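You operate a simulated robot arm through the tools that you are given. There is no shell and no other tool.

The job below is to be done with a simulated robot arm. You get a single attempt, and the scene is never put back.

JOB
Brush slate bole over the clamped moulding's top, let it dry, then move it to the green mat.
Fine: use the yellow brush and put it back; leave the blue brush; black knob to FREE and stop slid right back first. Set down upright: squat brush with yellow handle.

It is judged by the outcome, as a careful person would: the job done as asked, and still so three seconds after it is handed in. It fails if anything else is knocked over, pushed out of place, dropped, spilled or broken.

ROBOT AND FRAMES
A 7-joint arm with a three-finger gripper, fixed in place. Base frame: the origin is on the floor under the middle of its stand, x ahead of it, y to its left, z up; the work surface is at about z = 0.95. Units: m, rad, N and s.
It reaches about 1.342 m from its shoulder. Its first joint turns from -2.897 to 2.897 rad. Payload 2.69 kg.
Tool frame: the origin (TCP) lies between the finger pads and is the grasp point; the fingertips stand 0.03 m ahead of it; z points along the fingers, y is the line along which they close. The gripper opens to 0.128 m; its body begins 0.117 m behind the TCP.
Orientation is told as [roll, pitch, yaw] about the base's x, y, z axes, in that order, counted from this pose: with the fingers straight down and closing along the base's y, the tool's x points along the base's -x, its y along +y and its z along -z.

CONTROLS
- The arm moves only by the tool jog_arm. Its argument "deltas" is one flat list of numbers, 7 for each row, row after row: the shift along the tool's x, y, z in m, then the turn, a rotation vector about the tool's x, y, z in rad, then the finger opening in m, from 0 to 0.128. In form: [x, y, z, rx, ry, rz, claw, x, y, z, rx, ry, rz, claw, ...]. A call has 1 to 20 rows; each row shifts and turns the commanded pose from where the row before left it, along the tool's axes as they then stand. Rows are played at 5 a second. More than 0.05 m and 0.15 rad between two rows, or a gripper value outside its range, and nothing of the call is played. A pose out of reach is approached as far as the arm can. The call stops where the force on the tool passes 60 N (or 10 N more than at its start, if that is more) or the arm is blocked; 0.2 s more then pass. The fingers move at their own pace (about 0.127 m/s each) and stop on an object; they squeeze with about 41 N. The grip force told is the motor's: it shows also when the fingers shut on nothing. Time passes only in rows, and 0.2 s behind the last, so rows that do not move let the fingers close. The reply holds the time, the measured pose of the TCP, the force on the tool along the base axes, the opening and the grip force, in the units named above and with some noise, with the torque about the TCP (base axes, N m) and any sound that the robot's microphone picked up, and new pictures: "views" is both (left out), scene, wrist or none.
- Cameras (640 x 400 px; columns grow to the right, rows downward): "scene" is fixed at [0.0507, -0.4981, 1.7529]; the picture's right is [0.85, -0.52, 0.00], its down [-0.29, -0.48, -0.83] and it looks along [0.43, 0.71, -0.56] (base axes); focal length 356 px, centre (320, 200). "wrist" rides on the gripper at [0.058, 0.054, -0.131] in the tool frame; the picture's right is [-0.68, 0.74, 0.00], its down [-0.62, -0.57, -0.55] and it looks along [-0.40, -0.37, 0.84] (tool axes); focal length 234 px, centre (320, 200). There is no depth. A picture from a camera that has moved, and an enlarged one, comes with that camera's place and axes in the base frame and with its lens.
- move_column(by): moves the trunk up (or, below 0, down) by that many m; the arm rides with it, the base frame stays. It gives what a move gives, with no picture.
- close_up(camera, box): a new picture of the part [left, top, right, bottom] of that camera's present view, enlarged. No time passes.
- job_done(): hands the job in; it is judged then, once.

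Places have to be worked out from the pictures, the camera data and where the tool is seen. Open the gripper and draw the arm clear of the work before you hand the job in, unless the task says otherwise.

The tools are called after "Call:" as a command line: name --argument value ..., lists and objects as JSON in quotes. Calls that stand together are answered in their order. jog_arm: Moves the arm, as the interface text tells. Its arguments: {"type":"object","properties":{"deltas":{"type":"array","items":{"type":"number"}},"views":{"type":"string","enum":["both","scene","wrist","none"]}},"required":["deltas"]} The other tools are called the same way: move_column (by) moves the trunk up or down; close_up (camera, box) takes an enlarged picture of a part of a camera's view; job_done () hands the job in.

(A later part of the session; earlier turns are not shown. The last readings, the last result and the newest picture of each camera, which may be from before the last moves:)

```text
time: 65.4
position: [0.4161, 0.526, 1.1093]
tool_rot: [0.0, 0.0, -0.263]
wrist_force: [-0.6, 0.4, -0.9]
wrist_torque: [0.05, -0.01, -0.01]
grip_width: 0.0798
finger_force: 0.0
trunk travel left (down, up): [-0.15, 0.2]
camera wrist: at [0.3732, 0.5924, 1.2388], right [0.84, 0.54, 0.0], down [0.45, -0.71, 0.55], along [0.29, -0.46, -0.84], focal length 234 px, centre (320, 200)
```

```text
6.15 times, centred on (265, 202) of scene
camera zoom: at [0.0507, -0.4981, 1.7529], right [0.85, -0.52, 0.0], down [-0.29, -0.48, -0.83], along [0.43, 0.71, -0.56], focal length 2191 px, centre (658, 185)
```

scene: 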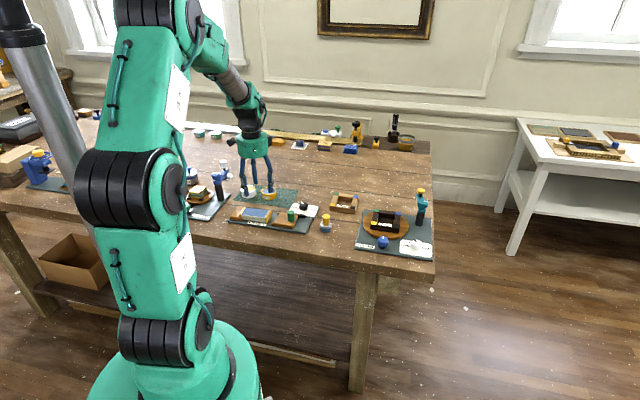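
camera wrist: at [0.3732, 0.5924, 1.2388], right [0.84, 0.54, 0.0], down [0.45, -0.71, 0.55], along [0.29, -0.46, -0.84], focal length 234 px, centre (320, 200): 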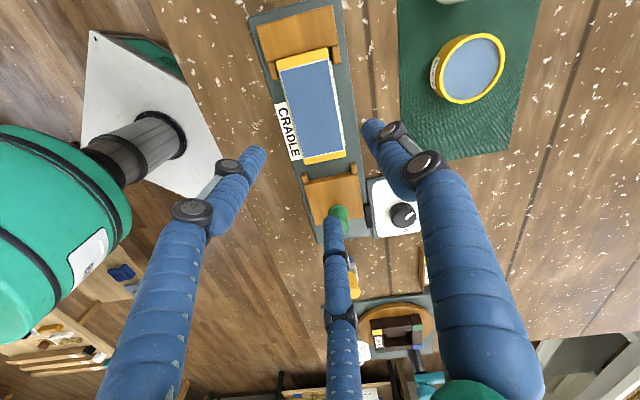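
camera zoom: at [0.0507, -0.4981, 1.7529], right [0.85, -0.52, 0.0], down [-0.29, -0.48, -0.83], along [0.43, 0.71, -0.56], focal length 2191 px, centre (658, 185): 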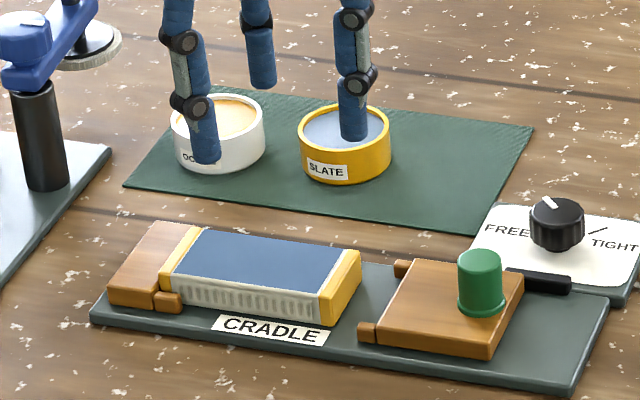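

The moulding lies exactly at 45°, right end at r ≈ 0.054, and the tool is at the planned spot relative to it. I'll lower with a 0.077 m opening so the fingers straddle the sides and the right end, then look.

Call:
jog_arm --deltas '[0, 0, 0.04, 0, 0, 0, 0.077, 0, 0, 0.04, 0, 0, 0, 0.077, 0, 0, 0.025, 0, 0, 0, 0.077, 0, 0, 0.008, 0, 0, 0, 0.077, 0, 0, 0, 0, 0, 0, 0.077]' --views "both"

Call:
close_up --camera "wrist" --box '[220, 60, 420, 230]'

Call:
close_up --camera "scene" --box '[225, 170, 305, 235]'

```text
time: 66.6
position: [0.4172, 0.5256, 0.9957]
tool_rot: [0.0, 0.0, -0.263]
wrist_force: [-0.5, 0.5, 0.2]
wrist_torque: [0.0, 0.0, 0.02]
grip_width: 0.077
finger_force: 0.1
trunk travel left (down, up): [-0.15, 0.2]
camera wrist: at [0.3737, 0.592, 1.1263], right [0.84, 0.54, 0.0], down [0.45, -0.71, 0.55], along [0.29, -0.46, -0.84], focal length 234 px, centre (320, 200)
```

scene: 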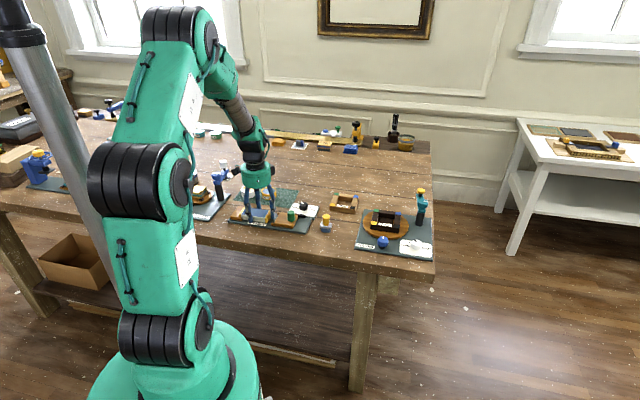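
wrist: 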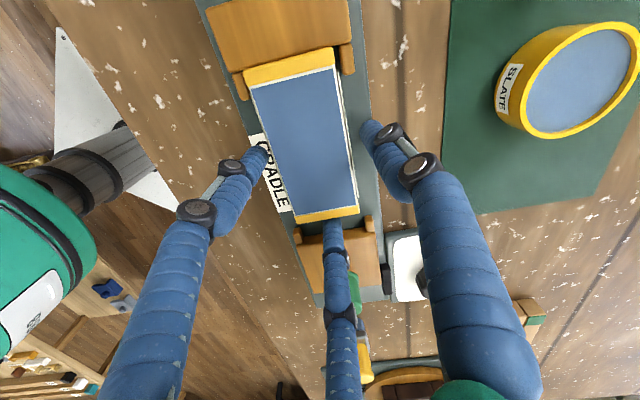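

```text
2.35 times, centred on (320, 145) of wrist
camera zoom: at [0.3737, 0.592, 1.1263], right [0.84, 0.54, 0.0], down [0.45, -0.71, 0.55], along [0.29, -0.46, -0.84], focal length 551 px, centre (320, 329)
```

zoom: 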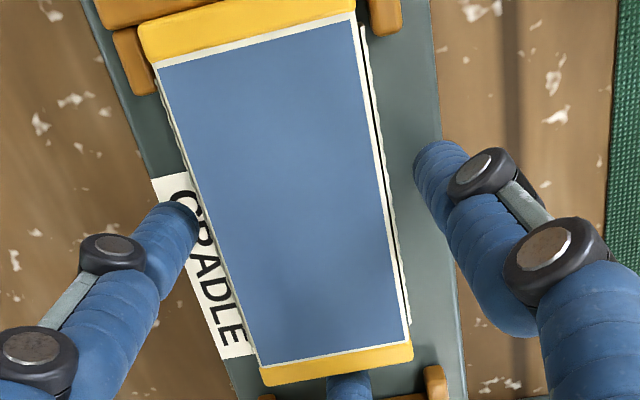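

```text
6.15 times, centred on (265, 202) of scene
camera zoom: at [0.0507, -0.4981, 1.7529], right [0.85, -0.52, 0.0], down [-0.29, -0.48, -0.83], along [0.43, 0.71, -0.56], focal length 2191 px, centre (658, 185)
```

zoom: 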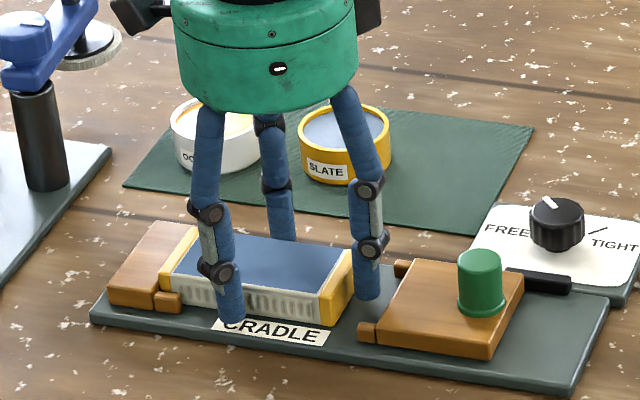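

The fingers straddle both sides and the free end with even gaps. I'll lower 4 mm more and close.

Call:
jog_arm --deltas '[0, 0, 0.004, 0, 0, 0, 0.077, 0, 0, 0, 0, 0, 0, 0.07, 0, 0, 0, 0, 0, 0, 0.06, 0, 0, 0, 0, 0, 0, 0.05, 0, 0, 0, 0, 0, 0, 0.05]' --views "both"

Call:
close_up --camera "wrist" --box '[220, 60, 420, 230]'

Call:
close_up --camera "scene" --box '[225, 170, 305, 235]'

```text
time: 67.8
position: [0.4158, 0.5248, 0.992]
tool_rot: [0.0, 0.001, -0.263]
wrist_force: [13.0, -16.0, 4.0]
wrist_torque: [-0.57, -0.46, -0.05]
grip_width: 0.0646
finger_force: 11.0
trunk travel left (down, up): [-0.15, 0.2]
camera wrist: at [0.3738, 0.5909, 1.1223], right [0.84, 0.54, 0.0], down [0.45, -0.71, 0.55], along [0.29, -0.46, -0.84], focal length 234 px, centre (320, 200)
```

scene: 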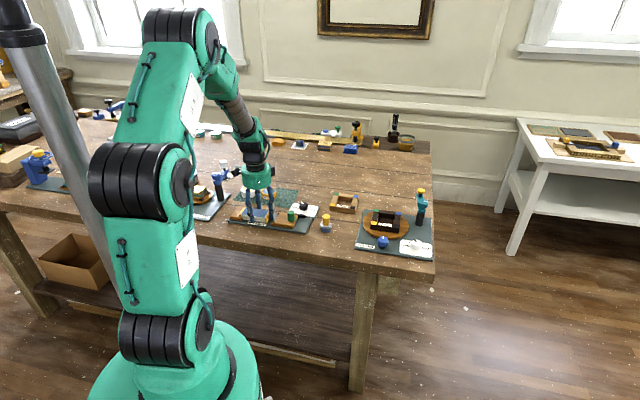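
wrist: 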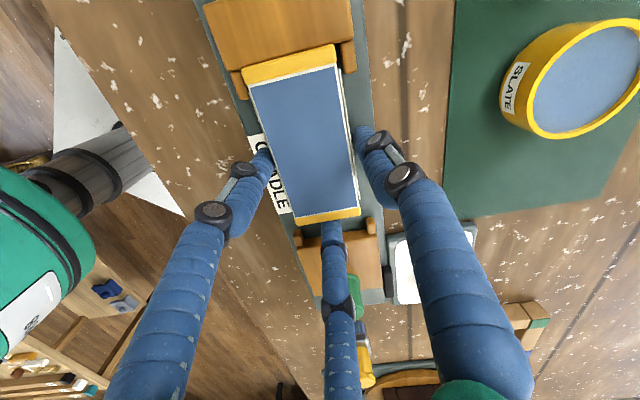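

```text
2.35 times, centred on (320, 145) of wrist
camera zoom: at [0.3738, 0.5909, 1.1223], right [0.84, 0.54, 0.0], down [0.45, -0.71, 0.55], along [0.29, -0.46, -0.84], focal length 551 px, centre (320, 329)
```

zoom: 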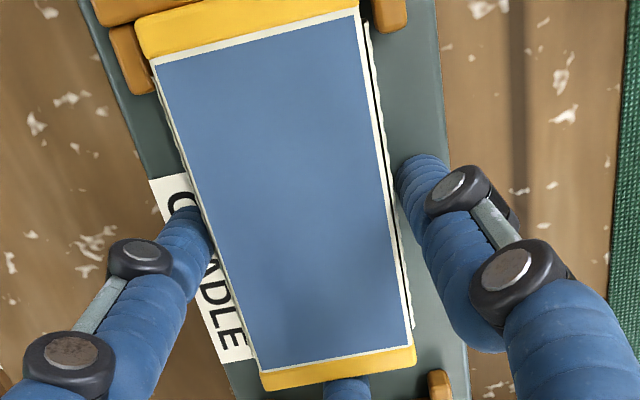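

```text
6.15 times, centred on (265, 202) of scene
camera zoom: at [0.0507, -0.4981, 1.7529], right [0.85, -0.52, 0.0], down [-0.29, -0.48, -0.83], along [0.43, 0.71, -0.56], focal length 2191 px, centre (658, 185)
```

zoom: 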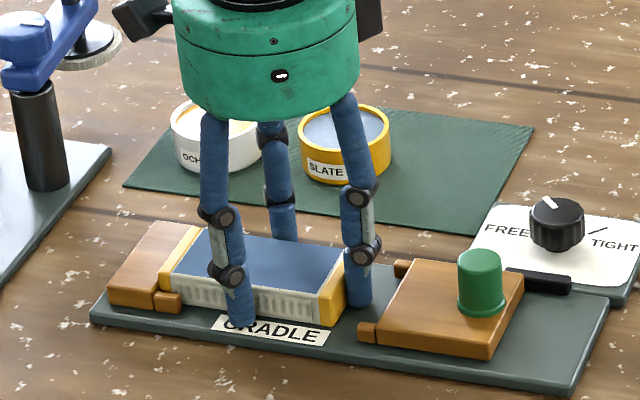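

The end finger touched first (20 N along +R). I'll shift 1.5 mm to the right so the side fingers can close fully.

Call:
jog_arm --deltas '[-0.0013, -0.00075, 0, 0, 0, 0, 0.05, 0, 0, 0, 0, 0, 0, 0.05, 0, 0, 0, 0, 0, 0, 0.05]' --views "none"

```text
time: 68.6
position: [0.4168, 0.5234, 0.9912]
tool_rot: [0.002, -0.001, -0.261]
wrist_force: [13.5, -13.1, 7.6]
wrist_torque: [-0.53, -0.53, 0.04]
grip_width: 0.0635
finger_force: 9.8
trunk travel left (down, up): [-0.15, 0.2]
```

Still pressing mainly on the end; shifting another 2 mm.

Call:
jog_arm --deltas '[-0.0017, -0.001, 0, 0, 0, 0, 0.05, 0, 0, 0, 0, 0, 0, 0.05, 0, 0, 0, 0, 0, 0, 0.05]' --views "wrist"

Call:
close_up --camera "wrist" --box '[220, 60, 420, 230]'

```text
time: 69.4
position: [0.4186, 0.5233, 0.9907]
tool_rot: [0.0, 0.001, -0.26]
wrist_force: [8.5, -8.4, 4.6]
wrist_torque: [-0.33, -0.34, 0.07]
grip_width: 0.0613
finger_force: 7.7
trunk travel left (down, up): [-0.15, 0.2]
camera wrist: at [0.3751, 0.5894, 1.1214], right [0.84, 0.54, 0.0], down [0.45, -0.71, 0.55], along [0.29, -0.46, -0.84], focal length 234 px, centre (320, 200)
```

wrist: 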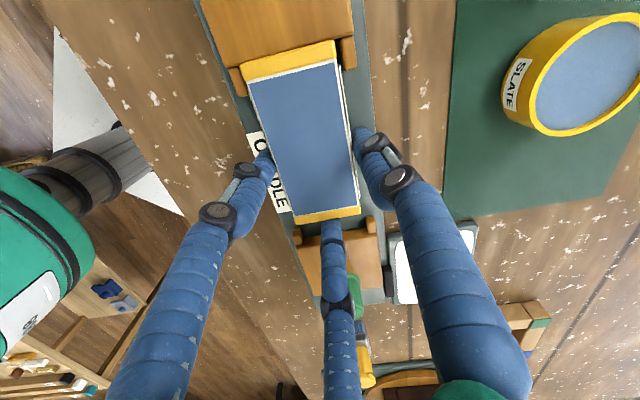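

```text
2.35 times, centred on (320, 145) of wrist
camera zoom: at [0.3751, 0.5894, 1.1214], right [0.84, 0.54, 0.0], down [0.45, -0.71, 0.55], along [0.29, -0.46, -0.84], focal length 551 px, centre (320, 329)
```

zoom: 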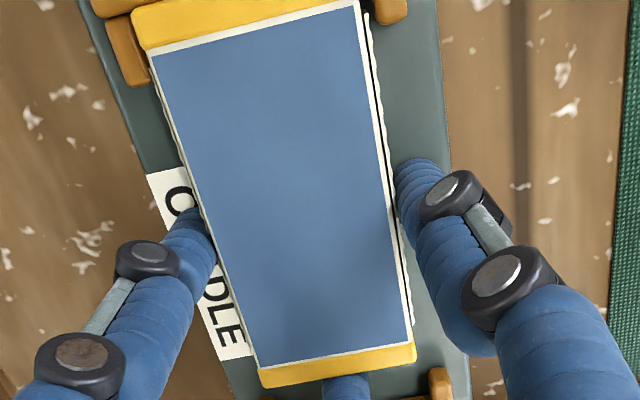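

Nearly there; another 2 mm shift with the fingers still closing.

Call:
jog_arm --deltas '[-0.0017, -0.001, 0, 0, 0, 0, 0.045, 0, 0, 0, 0, 0, 0, 0.045, 0, 0, 0, 0, 0, 0, 0.045]' --views "wrist"

Call:
close_up --camera "wrist" --box '[220, 60, 420, 230]'

Call:
close_up --camera "scene" --box '[225, 170, 305, 235]'

```text
time: 70.2
position: [0.4191, 0.5223, 0.9896]
tool_rot: [0.0, 0.002, -0.263]
wrist_force: [0.3, -0.1, 0.7]
wrist_torque: [0.01, -0.01, 0.0]
grip_width: 0.0584
finger_force: 40.9
trunk travel left (down, up): [-0.15, 0.2]
camera wrist: at [0.3766, 0.5885, 1.1213], right [0.84, 0.54, 0.0], down [0.45, -0.71, 0.55], along [0.29, -0.46, -0.84], focal length 234 px, centre (320, 200)
```

wrist: 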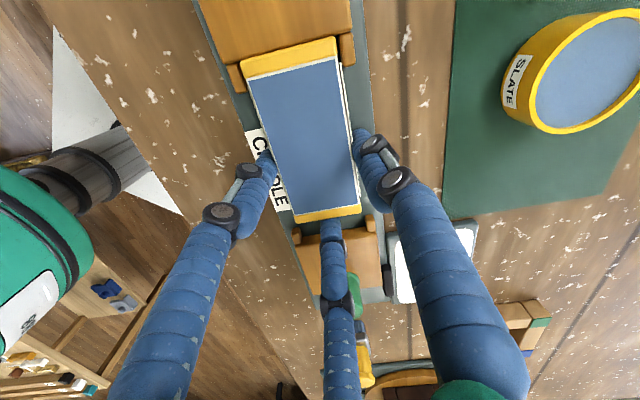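

```text
2.35 times, centred on (320, 145) of wrist
camera zoom: at [0.3766, 0.5885, 1.1213], right [0.84, 0.54, 0.0], down [0.45, -0.71, 0.55], along [0.29, -0.46, -0.84], focal length 551 px, centre (320, 329)
```

zoom: 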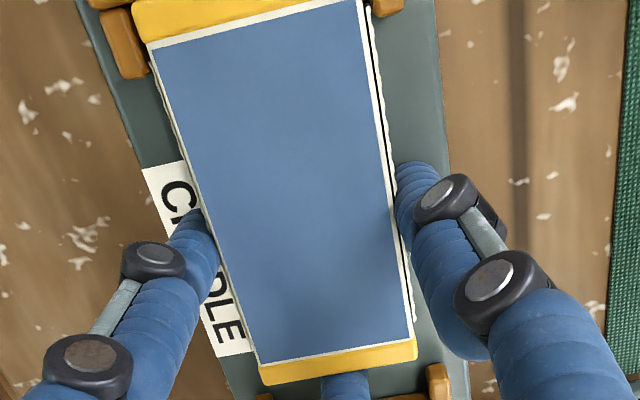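

```text
6.15 times, centred on (265, 202) of scene
camera zoom: at [0.0507, -0.4981, 1.7529], right [0.85, -0.52, 0.0], down [-0.29, -0.48, -0.83], along [0.43, 0.71, -0.56], focal length 2191 px, centre (658, 185)
```

zoom: 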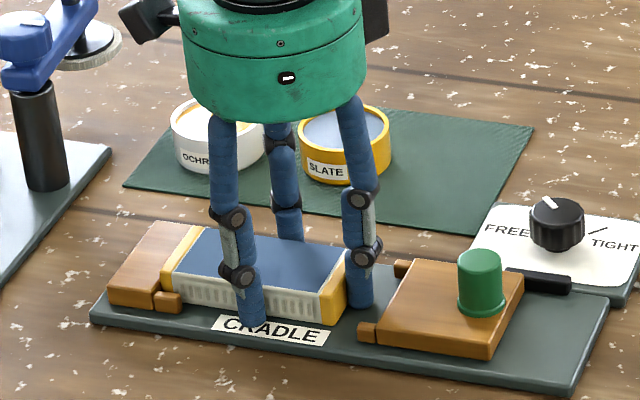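

All three fingers now hold it with full 41 N and no net side load. I'll lift straight up gently and check that it's held level.

Call:
jog_arm --deltas '[0, 0, -0.005, 0, 0, 0, 0.045, 0, 0, -0.01, 0, 0, 0, 0.045, 0, 0, -0.02, 0, 0, 0, 0.045, 0, 0, -0.02, 0, 0, 0, 0.045, 0, 0, 0, 0, 0, 0, 0.045]' --views "both"

Call:
close_up --camera "scene" --box '[220, 155, 310, 235]'

Call:
close_up --camera "wrist" --box '[220, 40, 420, 230]'

```text
time: 71.4
position: [0.4184, 0.5223, 1.0456]
tool_rot: [0.001, 0.001, -0.262]
wrist_force: [1.0, -1.1, -0.4]
wrist_torque: [-0.02, -0.01, 0.03]
grip_width: 0.0583
finger_force: 40.7
trunk travel left (down, up): [-0.15, 0.2]
camera wrist: at [0.3758, 0.5884, 1.176], right [0.84, 0.54, 0.0], down [0.45, -0.71, 0.55], along [0.29, -0.46, -0.84], focal length 234 px, centre (320, 200)
```

scene: 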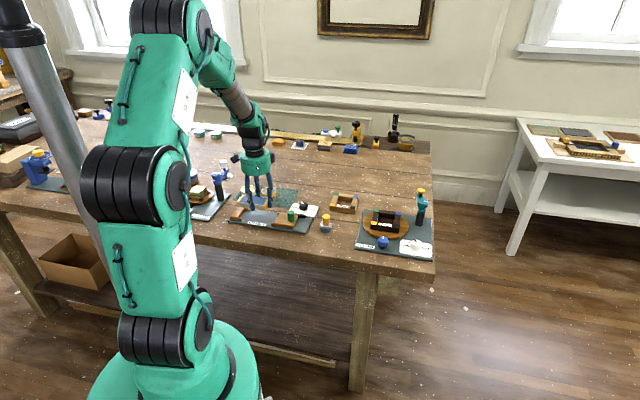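
wrist: 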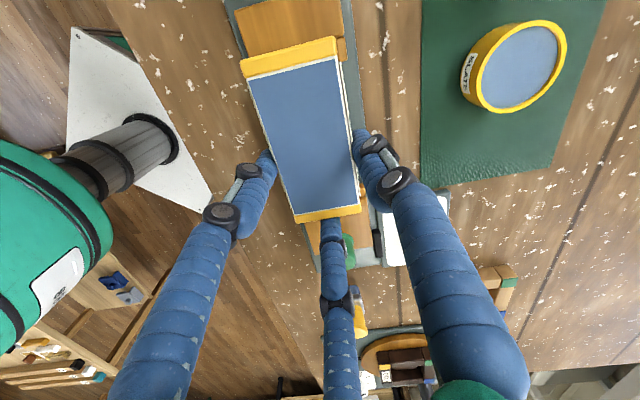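

```text
5.00 times, centred on (265, 195) of scene
camera zoom: at [0.0507, -0.4981, 1.7529], right [0.85, -0.52, 0.0], down [-0.29, -0.48, -0.83], along [0.43, 0.71, -0.56], focal length 1780 px, centre (595, 225)
```

zoom: 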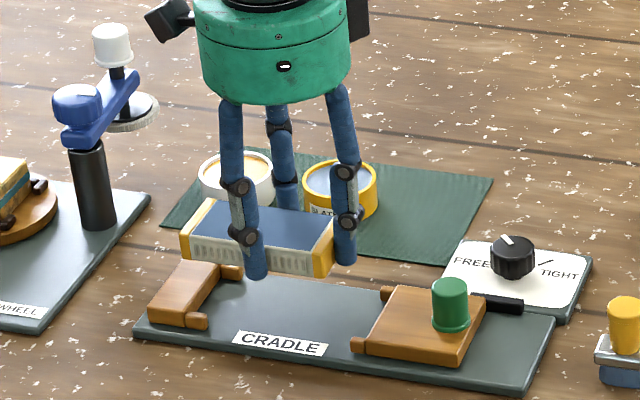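

```text
2.11 times, centred on (320, 135) of wrist
camera zoom: at [0.3758, 0.5884, 1.176], right [0.84, 0.54, 0.0], down [0.45, -0.71, 0.55], along [0.29, -0.46, -0.84], focal length 493 px, centre (320, 337)
```

zoom: 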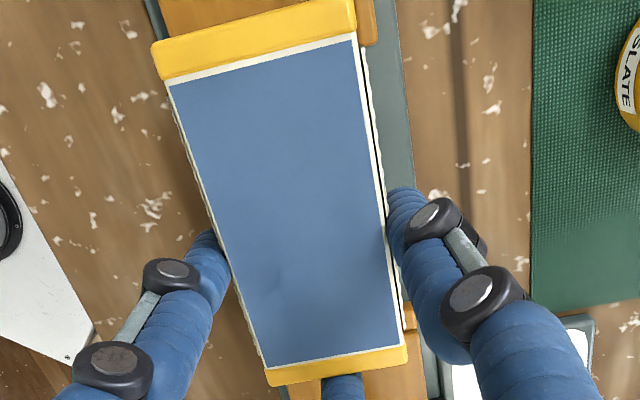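

The moulding is held level. Before moving, I'll enlarge the mat and slate can in the wrist view to refine where the free space on the mat's right part is.

Call:
jog_arm --deltas '[0, 0, -0.02, 0, 0, 0, 0.045, 0, 0, -0.02, 0, 0, 0, 0.045, 0, 0, 0, 0, 0, 0, 0.045]' --views "wrist"

Call:
close_up --camera "wrist" --box '[380, 0, 620, 180]'

```text
time: 72.2
position: [0.4184, 0.5214, 1.0858]
tool_rot: [0.0, -0.001, -0.263]
wrist_force: [0.1, -0.5, -0.6]
wrist_torque: [-0.01, -0.03, 0.0]
grip_width: 0.0585
finger_force: 41.2
trunk travel left (down, up): [-0.15, 0.2]
camera wrist: at [0.3768, 0.5877, 1.2166], right [0.84, 0.54, 0.0], down [0.45, -0.71, 0.55], along [0.29, -0.46, -0.84], focal length 234 px, centre (320, 200)
```

wrist: 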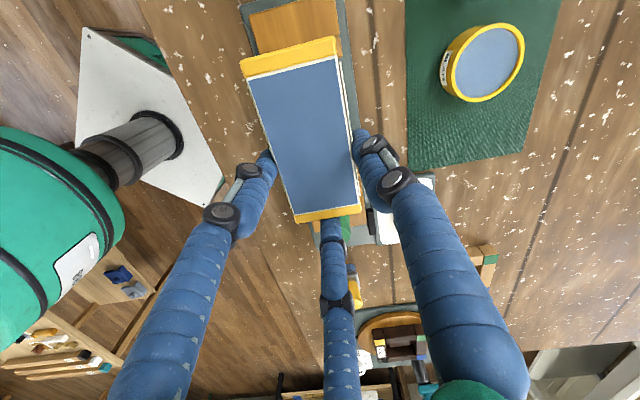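

```text
2.22 times, centred on (500, 90) of wrist
camera zoom: at [0.3768, 0.5877, 1.2166], right [0.84, 0.54, 0.0], down [0.45, -0.71, 0.55], along [0.29, -0.46, -0.84], focal length 520 px, centre (-80, 444)
```

zoom: 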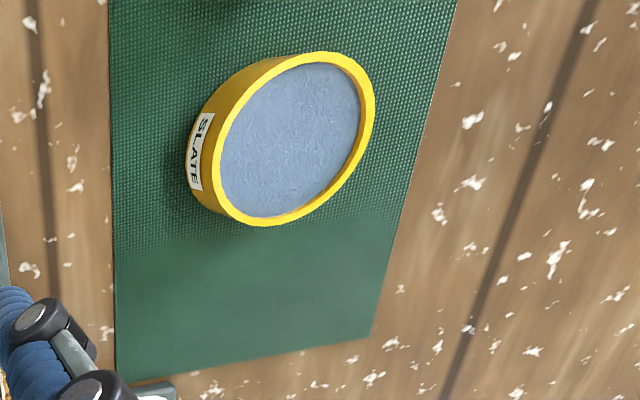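

The can is at about (0.506, 0.657) and the mat's right edge lies 0.107 m to its right, so the moulding fits there turned 90°, between can and edge. I'll rotate the gripper +90° in place at this safe height first.

Call:
jog_arm --deltas '[0, 0, 0, 0, 0, -0.1428, 0.045, 0, 0, 0, 0, 0, -0.1428, 0.045, 0, 0, 0, 0, 0, -0.1428, 0.045, 0, 0, 0, 0, 0, -0.1428, 0.045, 0, 0, 0, 0, 0, -0.1428, 0.045, 0, 0, 0, 0, 0, -0.1428, 0.045, 0, 0, 0, 0, 0, -0.1428, 0.045, 0, 0, 0, 0, 0, -0.1428, 0.045, 0, 0, 0, 0, 0, -0.1428, 0.045, 0, 0, 0, 0, 0, -0.1428, 0.045, 0, 0, 0, 0, 0, -0.1428, 0.045, 0, 0, 0, 0, 0, 0, 0.045]' --views "both"

```text
time: 74.8
position: [0.4202, 0.5221, 1.0866]
tool_rot: [0.0, 0.0, 1.31]
wrist_force: [-0.1, 0.0, -0.8]
wrist_torque: [-0.03, 0.0, 0.04]
grip_width: 0.0581
finger_force: 40.8
trunk travel left (down, up): [-0.15, 0.2]
camera wrist: at [0.352, 0.4789, 1.2166], right [-0.54, 0.84, 0.0], down [0.71, 0.45, 0.55], along [0.46, 0.29, -0.84], focal length 234 px, centre (320, 200)
```

scene: 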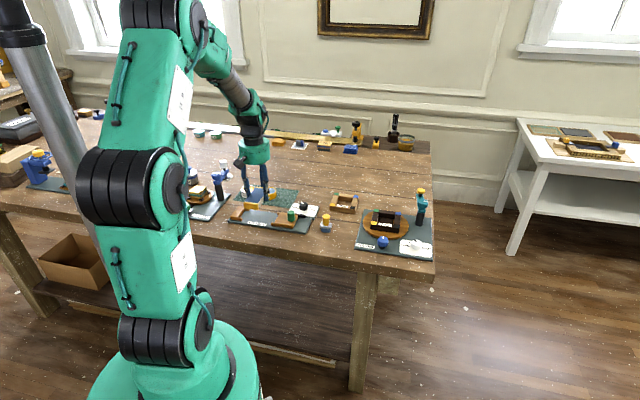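
wrist: 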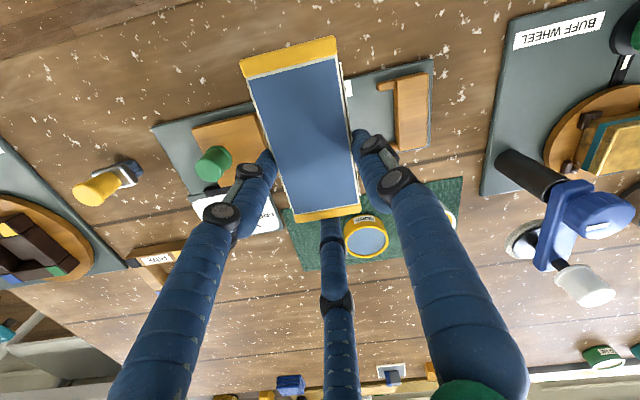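

Rotation done, still gripped firmly. Now I'll carry it across to above the free right part of the mat.

Call:
jog_arm --deltas '[-0.02947, -0.02653, 0, 0, 0, 0, 0.045, -0.02947, -0.02653, 0, 0, 0, 0, 0.045, -0.02947, -0.02653, 0, 0, 0, 0, 0.045, -0.02947, -0.02653, 0, 0, 0, 0, 0.045, -0.02947, -0.02653, 0, 0, 0, 0, 0.045, 0, 0, 0, 0, 0, 0, 0.045, 0, 0, 0, 0, 0, 0, 0.045]' --views "both"

Call:
close_up --camera "wrist" --box '[200, 40, 460, 240]'

Call:
close_up --camera "scene" --box '[230, 140, 330, 230]'

```text
time: 76.4
position: [0.5866, 0.6292, 1.085]
tool_rot: [0.001, 0.001, 1.308]
wrist_force: [0.2, -0.8, -0.6]
wrist_torque: [0.05, -0.03, 0.01]
grip_width: 0.0582
finger_force: 41.2
trunk travel left (down, up): [-0.15, 0.2]
camera wrist: at [0.5189, 0.5865, 1.2163], right [-0.54, 0.84, 0.0], down [0.71, 0.45, 0.55], along [0.46, 0.29, -0.84], focal length 234 px, centre (320, 200)
```

scene: 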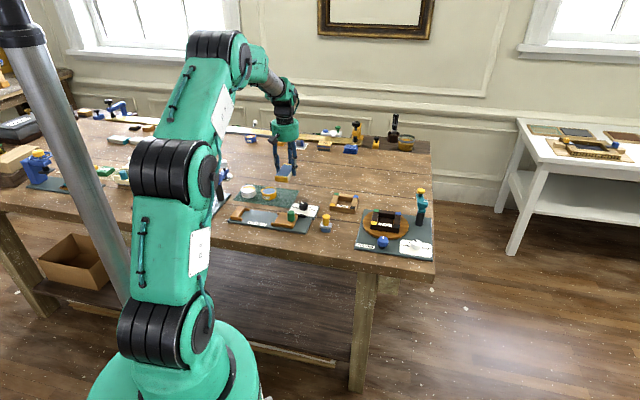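
wrist: 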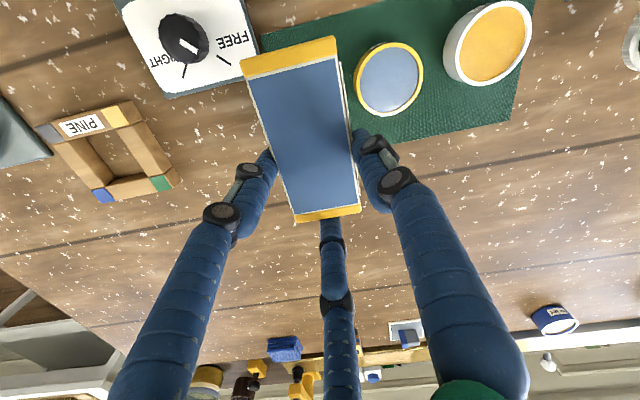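

```text
2.00 times, centred on (330, 140) of wrist
camera zoom: at [0.5189, 0.5865, 1.2163], right [-0.54, 0.84, 0.0], down [0.71, 0.45, 0.55], along [0.46, 0.29, -0.84], focal length 468 px, centre (300, 320)
```

zoom: 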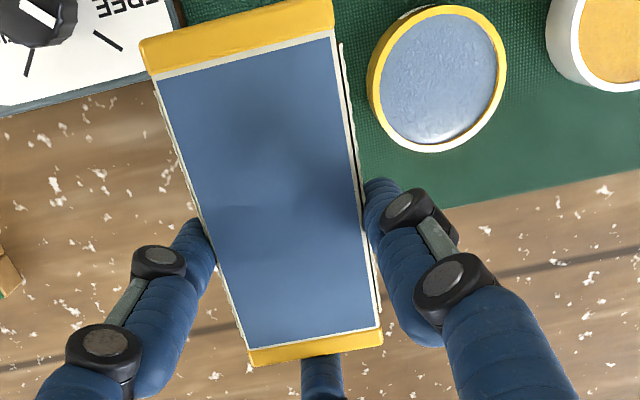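

```text
4.44 times, centred on (280, 185) of scene
camera zoom: at [0.0507, -0.4981, 1.7529], right [0.85, -0.52, 0.0], down [-0.29, -0.48, -0.83], along [0.43, 0.71, -0.56], focal length 1582 px, centre (498, 267)
```

zoom: 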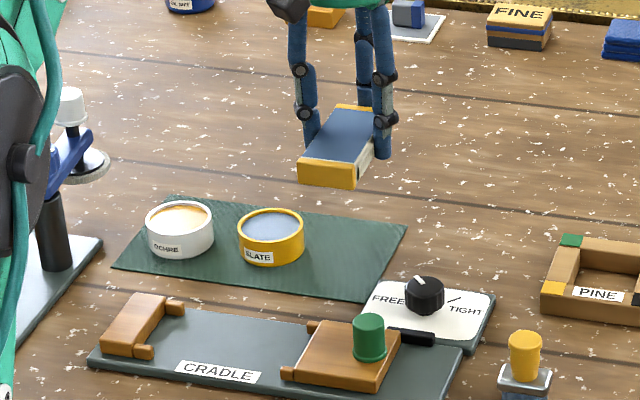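

The moulding hovers over the free right part of the mat, with about 17 mm planned to the can and several mm to the mat's edges. I'll lower it toward the mat and check before contact.

Call:
jog_arm --deltas '[0, 0, 0.03, 0, 0, 0, 0.045, 0, 0, 0.03, 0, 0, 0, 0.045, 0, 0, 0.018, 0, 0, 0, 0.045, 0, 0, 0, 0, 0, 0, 0.045]' --views "both"

Call:
close_up --camera "wrist" --box '[200, 0, 460, 240]'

Call:
close_up --camera "scene" --box '[230, 150, 330, 230]'

```text
time: 77.4
position: [0.588, 0.629, 1.0077]
tool_rot: [-0.001, 0.001, 1.309]
wrist_force: [-0.1, 0.0, 0.6]
wrist_torque: [0.0, 0.0, -0.02]
grip_width: 0.058
finger_force: 40.5
trunk travel left (down, up): [-0.15, 0.2]
camera wrist: at [0.5194, 0.586, 1.1381], right [-0.54, 0.84, 0.0], down [0.71, 0.45, 0.55], along [0.46, 0.29, -0.84], focal length 234 px, centre (320, 200)
```

scene: 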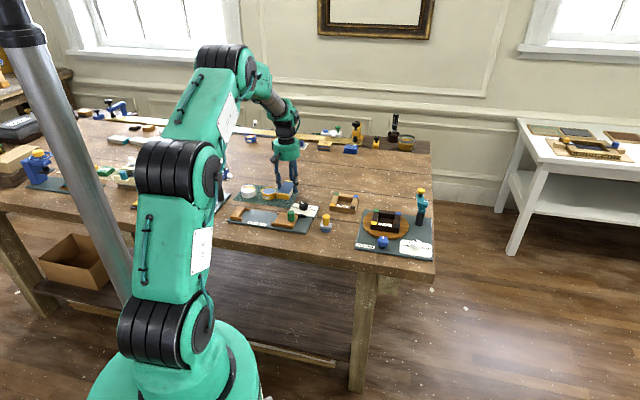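
wrist: 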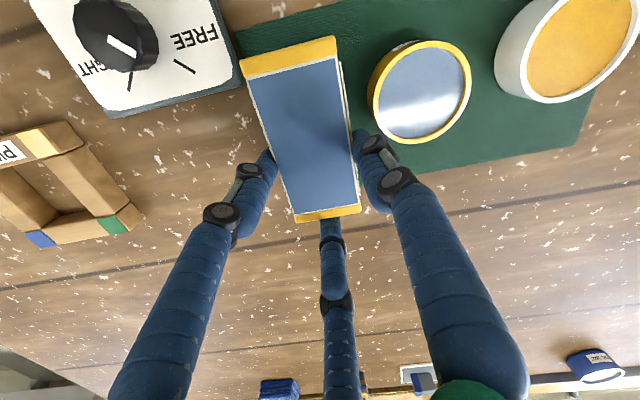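

```text
1.67 times, centred on (330, 120) of wrist
camera zoom: at [0.5194, 0.586, 1.1381], right [-0.54, 0.84, 0.0], down [0.71, 0.45, 0.55], along [0.46, 0.29, -0.84], focal length 390 px, centre (303, 333)
```

zoom: 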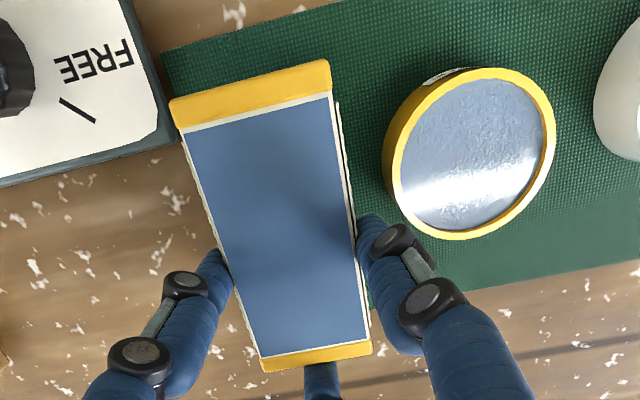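

```text
5.00 times, centred on (280, 190) of scene
camera zoom: at [0.0507, -0.4981, 1.7529], right [0.85, -0.52, 0.0], down [-0.29, -0.48, -0.83], along [0.43, 0.71, -0.56], focal length 1780 px, centre (520, 250)
```

zoom: 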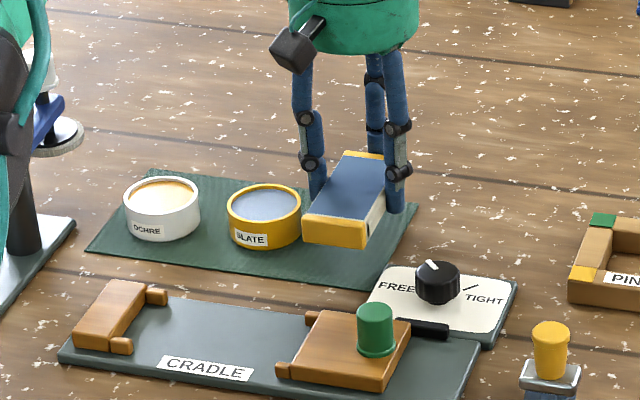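

The moulding lies square over the mat, with about 8 mm to the right edge, 5 mm at the back and 19 mm to the can. Continuing down gently to contact.

Call:
jog_arm --deltas '[0, 0, 0.008, 0, 0, 0, 0.045, 0, 0, 0.005, 0, 0, 0, 0.045, 0, 0, 0, 0, 0, 0, 0.045]' --views "none"

Call:
jog_arm --deltas '[0, 0, 0.002, 0, 0, 0, 0.045, 0, 0, 0, 0, 0, 0, 0.045]' --views "none"

Call:
jog_arm --deltas '[0, 0, 0.001, 0, 0, 0, 0.045, 0, 0, 0, 0, 0, 0, 0.045]' --views "none"

```text
time: 78.2
position: [0.586, 0.6291, 0.9939]
tool_rot: [0.0, 0.001, 1.309]
wrist_force: [0.5, -0.1, -0.6]
wrist_torque: [0.03, -0.02, 0.0]
grip_width: 0.0582
finger_force: 40.6
trunk travel left (down, up): [-0.15, 0.2]
```

```text
time: 78.8
position: [0.5865, 0.6285, 0.9922]
tool_rot: [0.0, 0.0, 1.309]
wrist_force: [0.7, 0.3, -0.6]
wrist_torque: [-0.01, -0.01, 0.01]
grip_width: 0.0579
finger_force: 41.1
trunk travel left (down, up): [-0.15, 0.2]
```

```text
time: 79.4
position: [0.5857, 0.6294, 0.9919]
tool_rot: [0.0, 0.001, 1.308]
wrist_force: [1.0, 0.6, -0.5]
wrist_torque: [0.02, -0.01, 0.02]
grip_width: 0.0581
finger_force: 40.5
trunk travel left (down, up): [-0.15, 0.2]
```

Not touching yet; continuing in 1 mm steps.

Call:
jog_arm --deltas '[0, 0, 0.0015, 0, 0, 0, 0.045, 0, 0, 0, 0, 0, 0, 0.045]' --views "none"

Call:
jog_arm --deltas '[0, 0, 0.0015, 0, 0, 0, 0.045, 0, 0, 0, 0, 0, 0, 0.045]' --views "none"

Call:
jog_arm --deltas '[0, 0, 0.001, 0, 0, 0, 0.045, 0, 0, 0, 0, 0, 0, 0.045]' --views "none"

```text
time: 80.0
position: [0.5879, 0.6318, 0.9904]
tool_rot: [0.0, -0.001, 1.309]
wrist_force: [-0.6, -0.1, -0.9]
wrist_torque: [0.0, -0.01, 0.03]
grip_width: 0.0581
finger_force: 41.2
trunk travel left (down, up): [-0.15, 0.2]
```

```text
time: 80.6
position: [0.5846, 0.6305, 0.9888]
tool_rot: [0.002, 0.0, 1.309]
wrist_force: [0.2, -0.2, 0.0]
wrist_torque: [0.01, 0.02, 0.0]
grip_width: 0.0581
finger_force: 41.2
trunk travel left (down, up): [-0.15, 0.2]
```

```text
time: 81.2
position: [0.5863, 0.6299, 0.988]
tool_rot: [0.001, 0.001, 1.309]
wrist_force: [-0.3, -0.7, -0.5]
wrist_torque: [0.02, -0.04, 0.01]
grip_width: 0.0581
finger_force: 41.5
trunk travel left (down, up): [-0.15, 0.2]
```

Still in the air at TCP 0.988; I'll check the view while continuing.

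Call:
jog_arm --deltas '[0, 0, 0.0015, 0, 0, 0, 0.045, 0, 0, 0, 0, 0, 0, 0.045]' --views "scene"

Call:
close_up --camera "scene" --box '[255, 165, 325, 220]'

```text
time: 81.8
position: [0.5856, 0.6303, 0.9864]
tool_rot: [0.0, 0.001, 1.309]
wrist_force: [0.4, 0.5, -1.5]
wrist_torque: [0.01, 0.01, -0.01]
grip_width: 0.0581
finger_force: 41.2
trunk travel left (down, up): [-0.15, 0.2]
```

scene: 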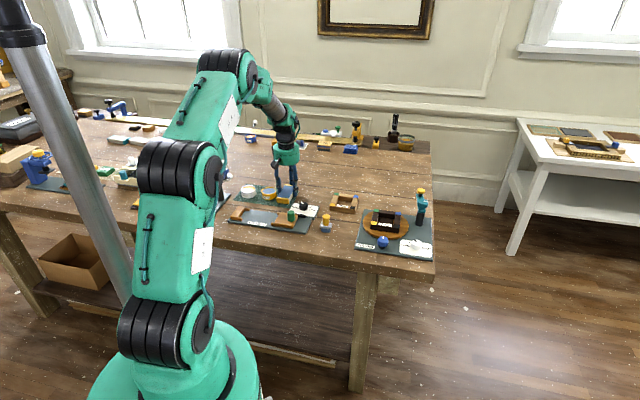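

```text
7.27 times, centred on (290, 192) of scene
camera zoom: at [0.0507, -0.4981, 1.7529], right [0.85, -0.52, 0.0], down [-0.29, -0.48, -0.83], along [0.43, 0.71, -0.56], focal length 2589 px, centre (538, 254)
```

zoom: 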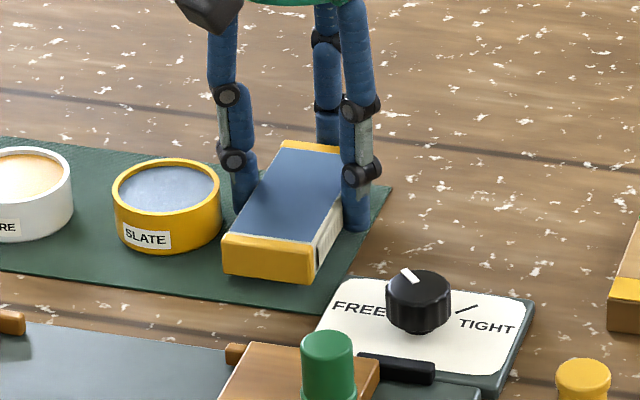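

Just above the mat. Continuing down in small steps.

Call:
jog_arm --deltas '[0, 0, 0.001, 0, 0, 0, 0.045, 0, 0, 0, 0, 0, 0, 0.045]' --views "none"

Call:
jog_arm --deltas '[0, 0, 0.001, 0, 0, 0, 0.045, 0, 0, 0, 0, 0, 0, 0.045]' --views "none"

```text
time: 82.4
position: [0.5868, 0.6294, 0.9846]
tool_rot: [0.001, 0.0, 1.31]
wrist_force: [0.4, 0.8, -0.8]
wrist_torque: [0.0, -0.01, 0.0]
grip_width: 0.0582
finger_force: 40.6
trunk travel left (down, up): [-0.15, 0.2]
```

```text
time: 83.0
position: [0.5863, 0.6305, 0.9839]
tool_rot: [0.003, 0.002, 1.308]
wrist_force: [-0.4, 0.8, -1.8]
wrist_torque: [0.02, 0.0, 0.01]
grip_width: 0.0582
finger_force: 40.9
trunk travel left (down, up): [-0.15, 0.2]
```

Still no contact; continuing.

Call:
jog_arm --deltas '[0, 0, 0.001, 0, 0, 0, 0.045, 0, 0, 0, 0, 0, 0, 0.045]' --views "none"

Call:
jog_arm --deltas '[0, 0, 0.0008, 0, 0, 0, 0.045, 0, 0, 0, 0, 0, 0, 0.045]' --views "none"

```text
time: 83.6
position: [0.5858, 0.6304, 0.9835]
tool_rot: [0.0, 0.001, 1.31]
wrist_force: [-0.4, -0.1, -0.6]
wrist_torque: [0.04, -0.04, 0.03]
grip_width: 0.058
finger_force: 40.4
trunk travel left (down, up): [-0.15, 0.2]
```

```text
time: 84.2
position: [0.5858, 0.6292, 0.9809]
tool_rot: [-0.001, 0.0, 1.309]
wrist_force: [-0.3, -0.8, -1.9]
wrist_torque: [0.01, -0.02, -0.01]
grip_width: 0.0582
finger_force: 40.4
trunk travel left (down, up): [-0.15, 0.2]
```

I'd expect contact very soon; let me look closely before going lower.

Call:
close_up --camera "scene" --box '[260, 170, 310, 215]'

Call:
jog_arm --deltas '[0, 0, 0, 0, 0, 0, 0.045]' --views "wrist"

Call:
close_up --camera "wrist" --box '[200, 0, 460, 240]'

```text
8.89 times, centred on (285, 192) of scene
camera zoom: at [0.0507, -0.4981, 1.7529], right [0.85, -0.52, 0.0], down [-0.29, -0.48, -0.83], along [0.43, 0.71, -0.56], focal length 3164 px, centre (631, 267)
```

zoom: 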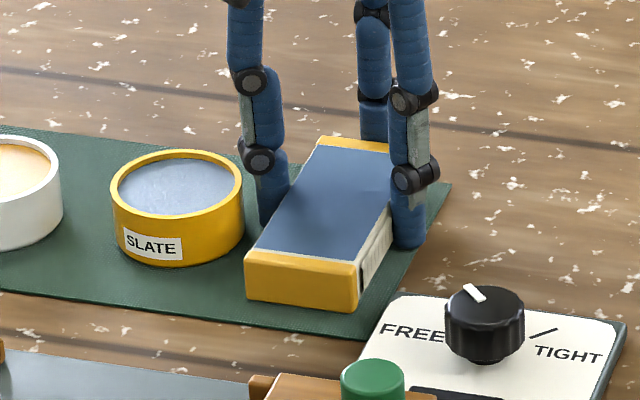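

```text
time: 84.6
position: [0.5854, 0.6291, 0.982]
tool_rot: [0.001, 0.0, 1.308]
wrist_force: [-0.6, 0.4, -1.0]
wrist_torque: [0.01, 0.02, -0.03]
grip_width: 0.058
finger_force: 40.9
trunk travel left (down, up): [-0.15, 0.2]
camera wrist: at [0.5185, 0.5866, 1.113], right [-0.54, 0.84, 0.0], down [0.71, 0.45, 0.55], along [0.46, 0.29, -0.84], focal length 234 px, centre (320, 200)
```

wrist: 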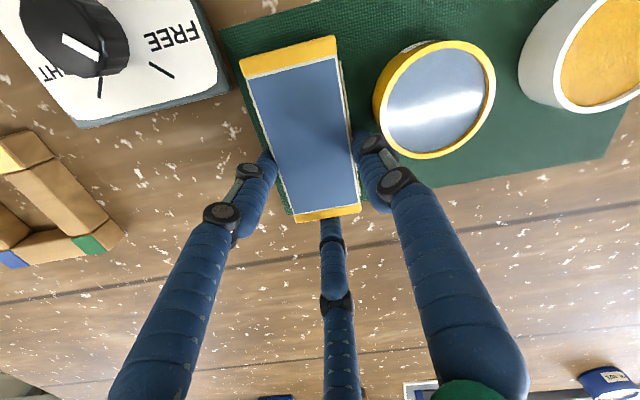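

```text
1.67 times, centred on (330, 120) of wrist
camera zoom: at [0.5185, 0.5866, 1.113], right [-0.54, 0.84, 0.0], down [0.71, 0.45, 0.55], along [0.46, 0.29, -0.84], focal length 390 px, centre (303, 333)
```

zoom: 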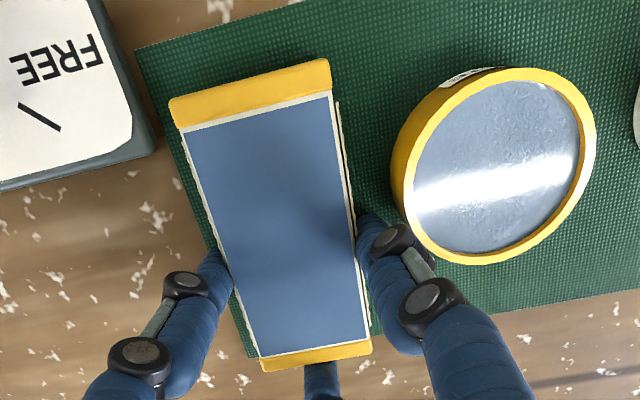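

The gap is visibly almost closed and everything is still within the mat. Continuing in sub-millimetre steps until I feel the mat.

Call:
jog_arm --deltas '[0, 0, 0.0008, 0, 0, 0, 0.045, 0, 0, 0, 0, 0, 0, 0.045]' --views "none"

Call:
jog_arm --deltas '[0, 0, 0.0008, 0, 0, 0, 0.045, 0, 0, 0, 0, 0, 0, 0.045]' --views "none"

```text
time: 85.2
position: [0.5857, 0.6302, 0.9806]
tool_rot: [-0.002, -0.001, 1.308]
wrist_force: [-0.8, -0.5, -0.4]
wrist_torque: [0.03, 0.0, 0.0]
grip_width: 0.0582
finger_force: 40.4
trunk travel left (down, up): [-0.15, 0.2]
```

```text
time: 85.8
position: [0.5863, 0.6297, 0.9802]
tool_rot: [0.001, 0.0, 1.31]
wrist_force: [-0.1, -0.4, 0.5]
wrist_torque: [0.03, -0.05, 0.01]
grip_width: 0.058
finger_force: 40.9
trunk travel left (down, up): [-0.15, 0.2]
```

Call:
jog_arm --deltas '[0, 0, 0.0008, 0, 0, 0, 0.045, 0, 0, 0, 0, 0, 0, 0.045]' --views "none"

```text
time: 86.4
position: [0.5862, 0.6297, 0.9807]
tool_rot: [0.001, 0.0, 1.309]
wrist_force: [0.7, -0.3, 2.9]
wrist_torque: [0.06, -0.1, -0.03]
grip_width: 0.0582
finger_force: 41.4
trunk travel left (down, up): [-0.15, 0.2]
```

A first contact shows (2.9 N). One more half millimetre to confirm it's seated.

Call:
jog_arm --deltas '[0, 0, 0.0004, 0, 0, 0, 0.045, 0, 0, 0, 0, 0, 0, 0.045]' --views "none"

```text
time: 87.0
position: [0.5855, 0.6294, 0.9801]
tool_rot: [0.0, -0.001, 1.31]
wrist_force: [-2.1, 0.6, 6.1]
wrist_torque: [-0.02, 0.07, -0.07]
grip_width: 0.0584
finger_force: 40.4
trunk travel left (down, up): [-0.15, 0.2]
```

Seated on the mat (6 N). I'll open just enough (0.066) to release without reaching the can, then lift straight up.

Call:
jog_arm --deltas '[0, 0, 0, 0, 0, 0, 0.06, 0, 0, 0, 0, 0, 0, 0.064, 0, 0, 0, 0, 0, 0, 0.066, 0, 0, 0, 0, 0, 0, 0.066]' --views "wrist"

Call:
close_up --camera "wrist" --box '[200, 0, 460, 240]'

Call:
close_up --camera "scene" --box '[260, 170, 310, 215]'

```text
time: 88.0
position: [0.5857, 0.6297, 0.9804]
tool_rot: [-0.001, 0.001, 1.308]
wrist_force: [-0.8, -0.1, 0.6]
wrist_torque: [-0.02, 0.02, -0.02]
grip_width: 0.0661
finger_force: 0.1
trunk travel left (down, up): [-0.15, 0.2]
camera wrist: at [0.5185, 0.5872, 1.1105], right [-0.54, 0.84, 0.0], down [0.71, 0.45, 0.55], along [0.46, 0.29, -0.84], focal length 234 px, centre (320, 200)
```

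wrist: 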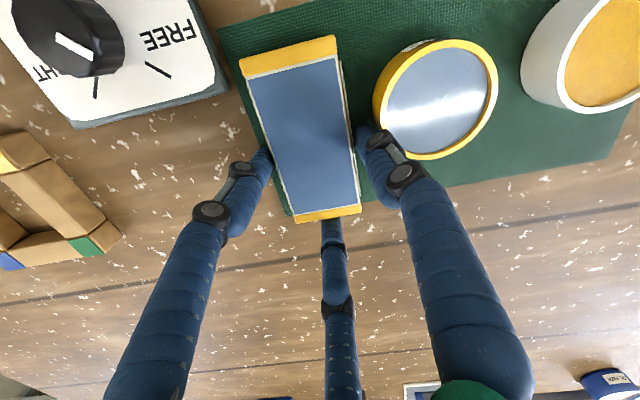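

```text
1.67 times, centred on (330, 120) of wrist
camera zoom: at [0.5185, 0.5872, 1.1105], right [-0.54, 0.84, 0.0], down [0.71, 0.45, 0.55], along [0.46, 0.29, -0.84], focal length 390 px, centre (303, 333)
```

zoom: 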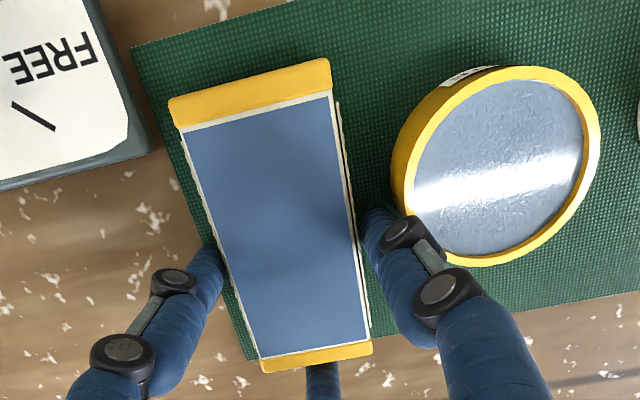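

```text
8.89 times, centred on (285, 192) of scene
camera zoom: at [0.0507, -0.4981, 1.7529], right [0.85, -0.52, 0.0], down [-0.29, -0.48, -0.83], along [0.43, 0.71, -0.56], focal length 3164 px, centre (631, 267)
```

zoom: 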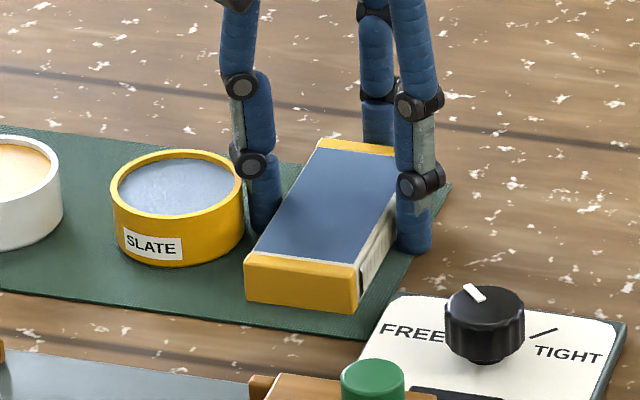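

Released: grip force is zero and the moulding sits on the mat. I'll lift straight up slowly and check.

Call:
jog_arm --deltas '[0, 0, -0.008, 0, 0, 0, 0.066, 0, 0, -0.015, 0, 0, 0, 0.066, 0, 0, -0.03, 0, 0, 0, 0.066, 0, 0, -0.045, 0, 0, 0, 0.066, 0, 0, -0.045, 0, 0, 0, 0.066, 0, 0, 0, 0, 0, 0, 0.066]' --views "both"

Call:
close_up --camera "scene" --box '[220, 160, 330, 235]'

Call:
close_up --camera "wrist" --box '[180, 20, 460, 200]'

```text
time: 89.4
position: [0.5829, 0.63, 1.1225]
tool_rot: [-0.001, 0.001, 1.309]
wrist_force: [-0.8, 0.0, 0.9]
wrist_torque: [0.01, -0.02, 0.01]
grip_width: 0.066
finger_force: 0.0
trunk travel left (down, up): [-0.15, 0.2]
camera wrist: at [0.5159, 0.5864, 1.2543], right [-0.54, 0.84, 0.0], down [0.71, 0.45, 0.55], along [0.46, 0.29, -0.84], focal length 234 px, centre (320, 200)
```

scene: 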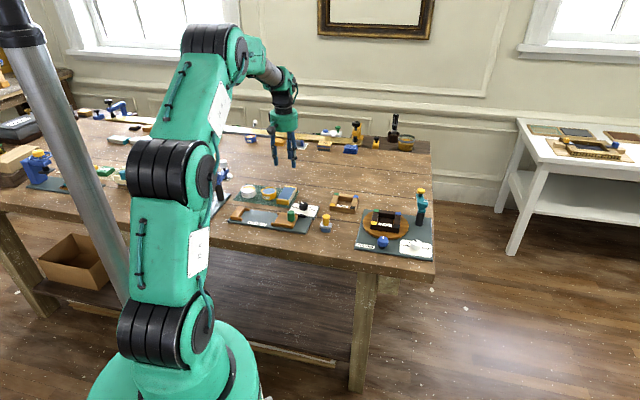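
wrist: 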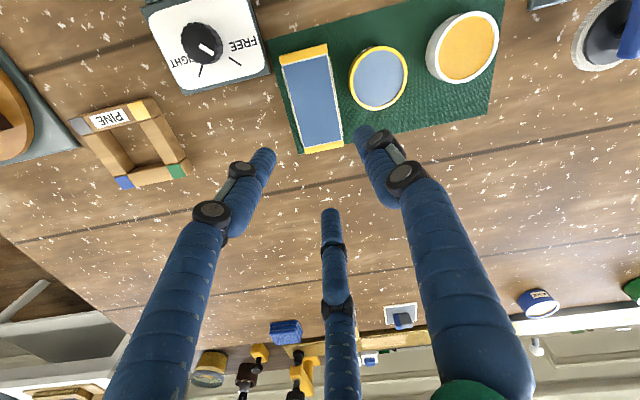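

```text
5.33 times, centred on (275, 198) of scene
camera zoom: at [0.0507, -0.4981, 1.7529], right [0.85, -0.52, 0.0], down [-0.29, -0.48, -0.83], along [0.43, 0.71, -0.56], focal length 1899 px, centre (560, 213)
```

zoom: 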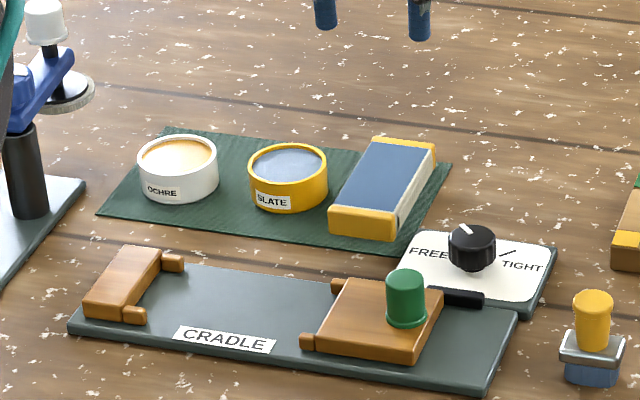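

```text
2.22 times, centred on (320, 110) of wrist
camera zoom: at [0.5159, 0.5864, 1.2543], right [-0.54, 0.84, 0.0], down [0.71, 0.45, 0.55], along [0.46, 0.29, -0.84], focal length 520 px, centre (320, 400)
```

zoom: 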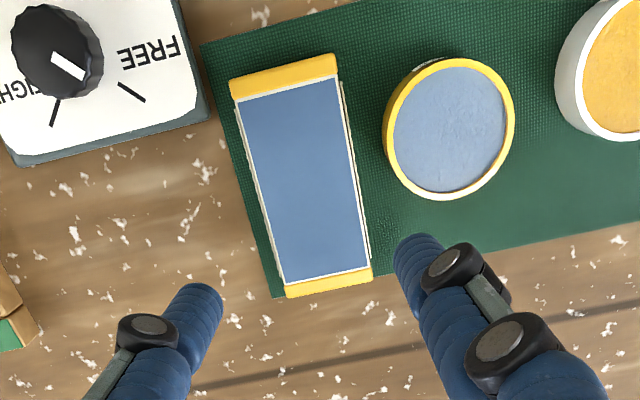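

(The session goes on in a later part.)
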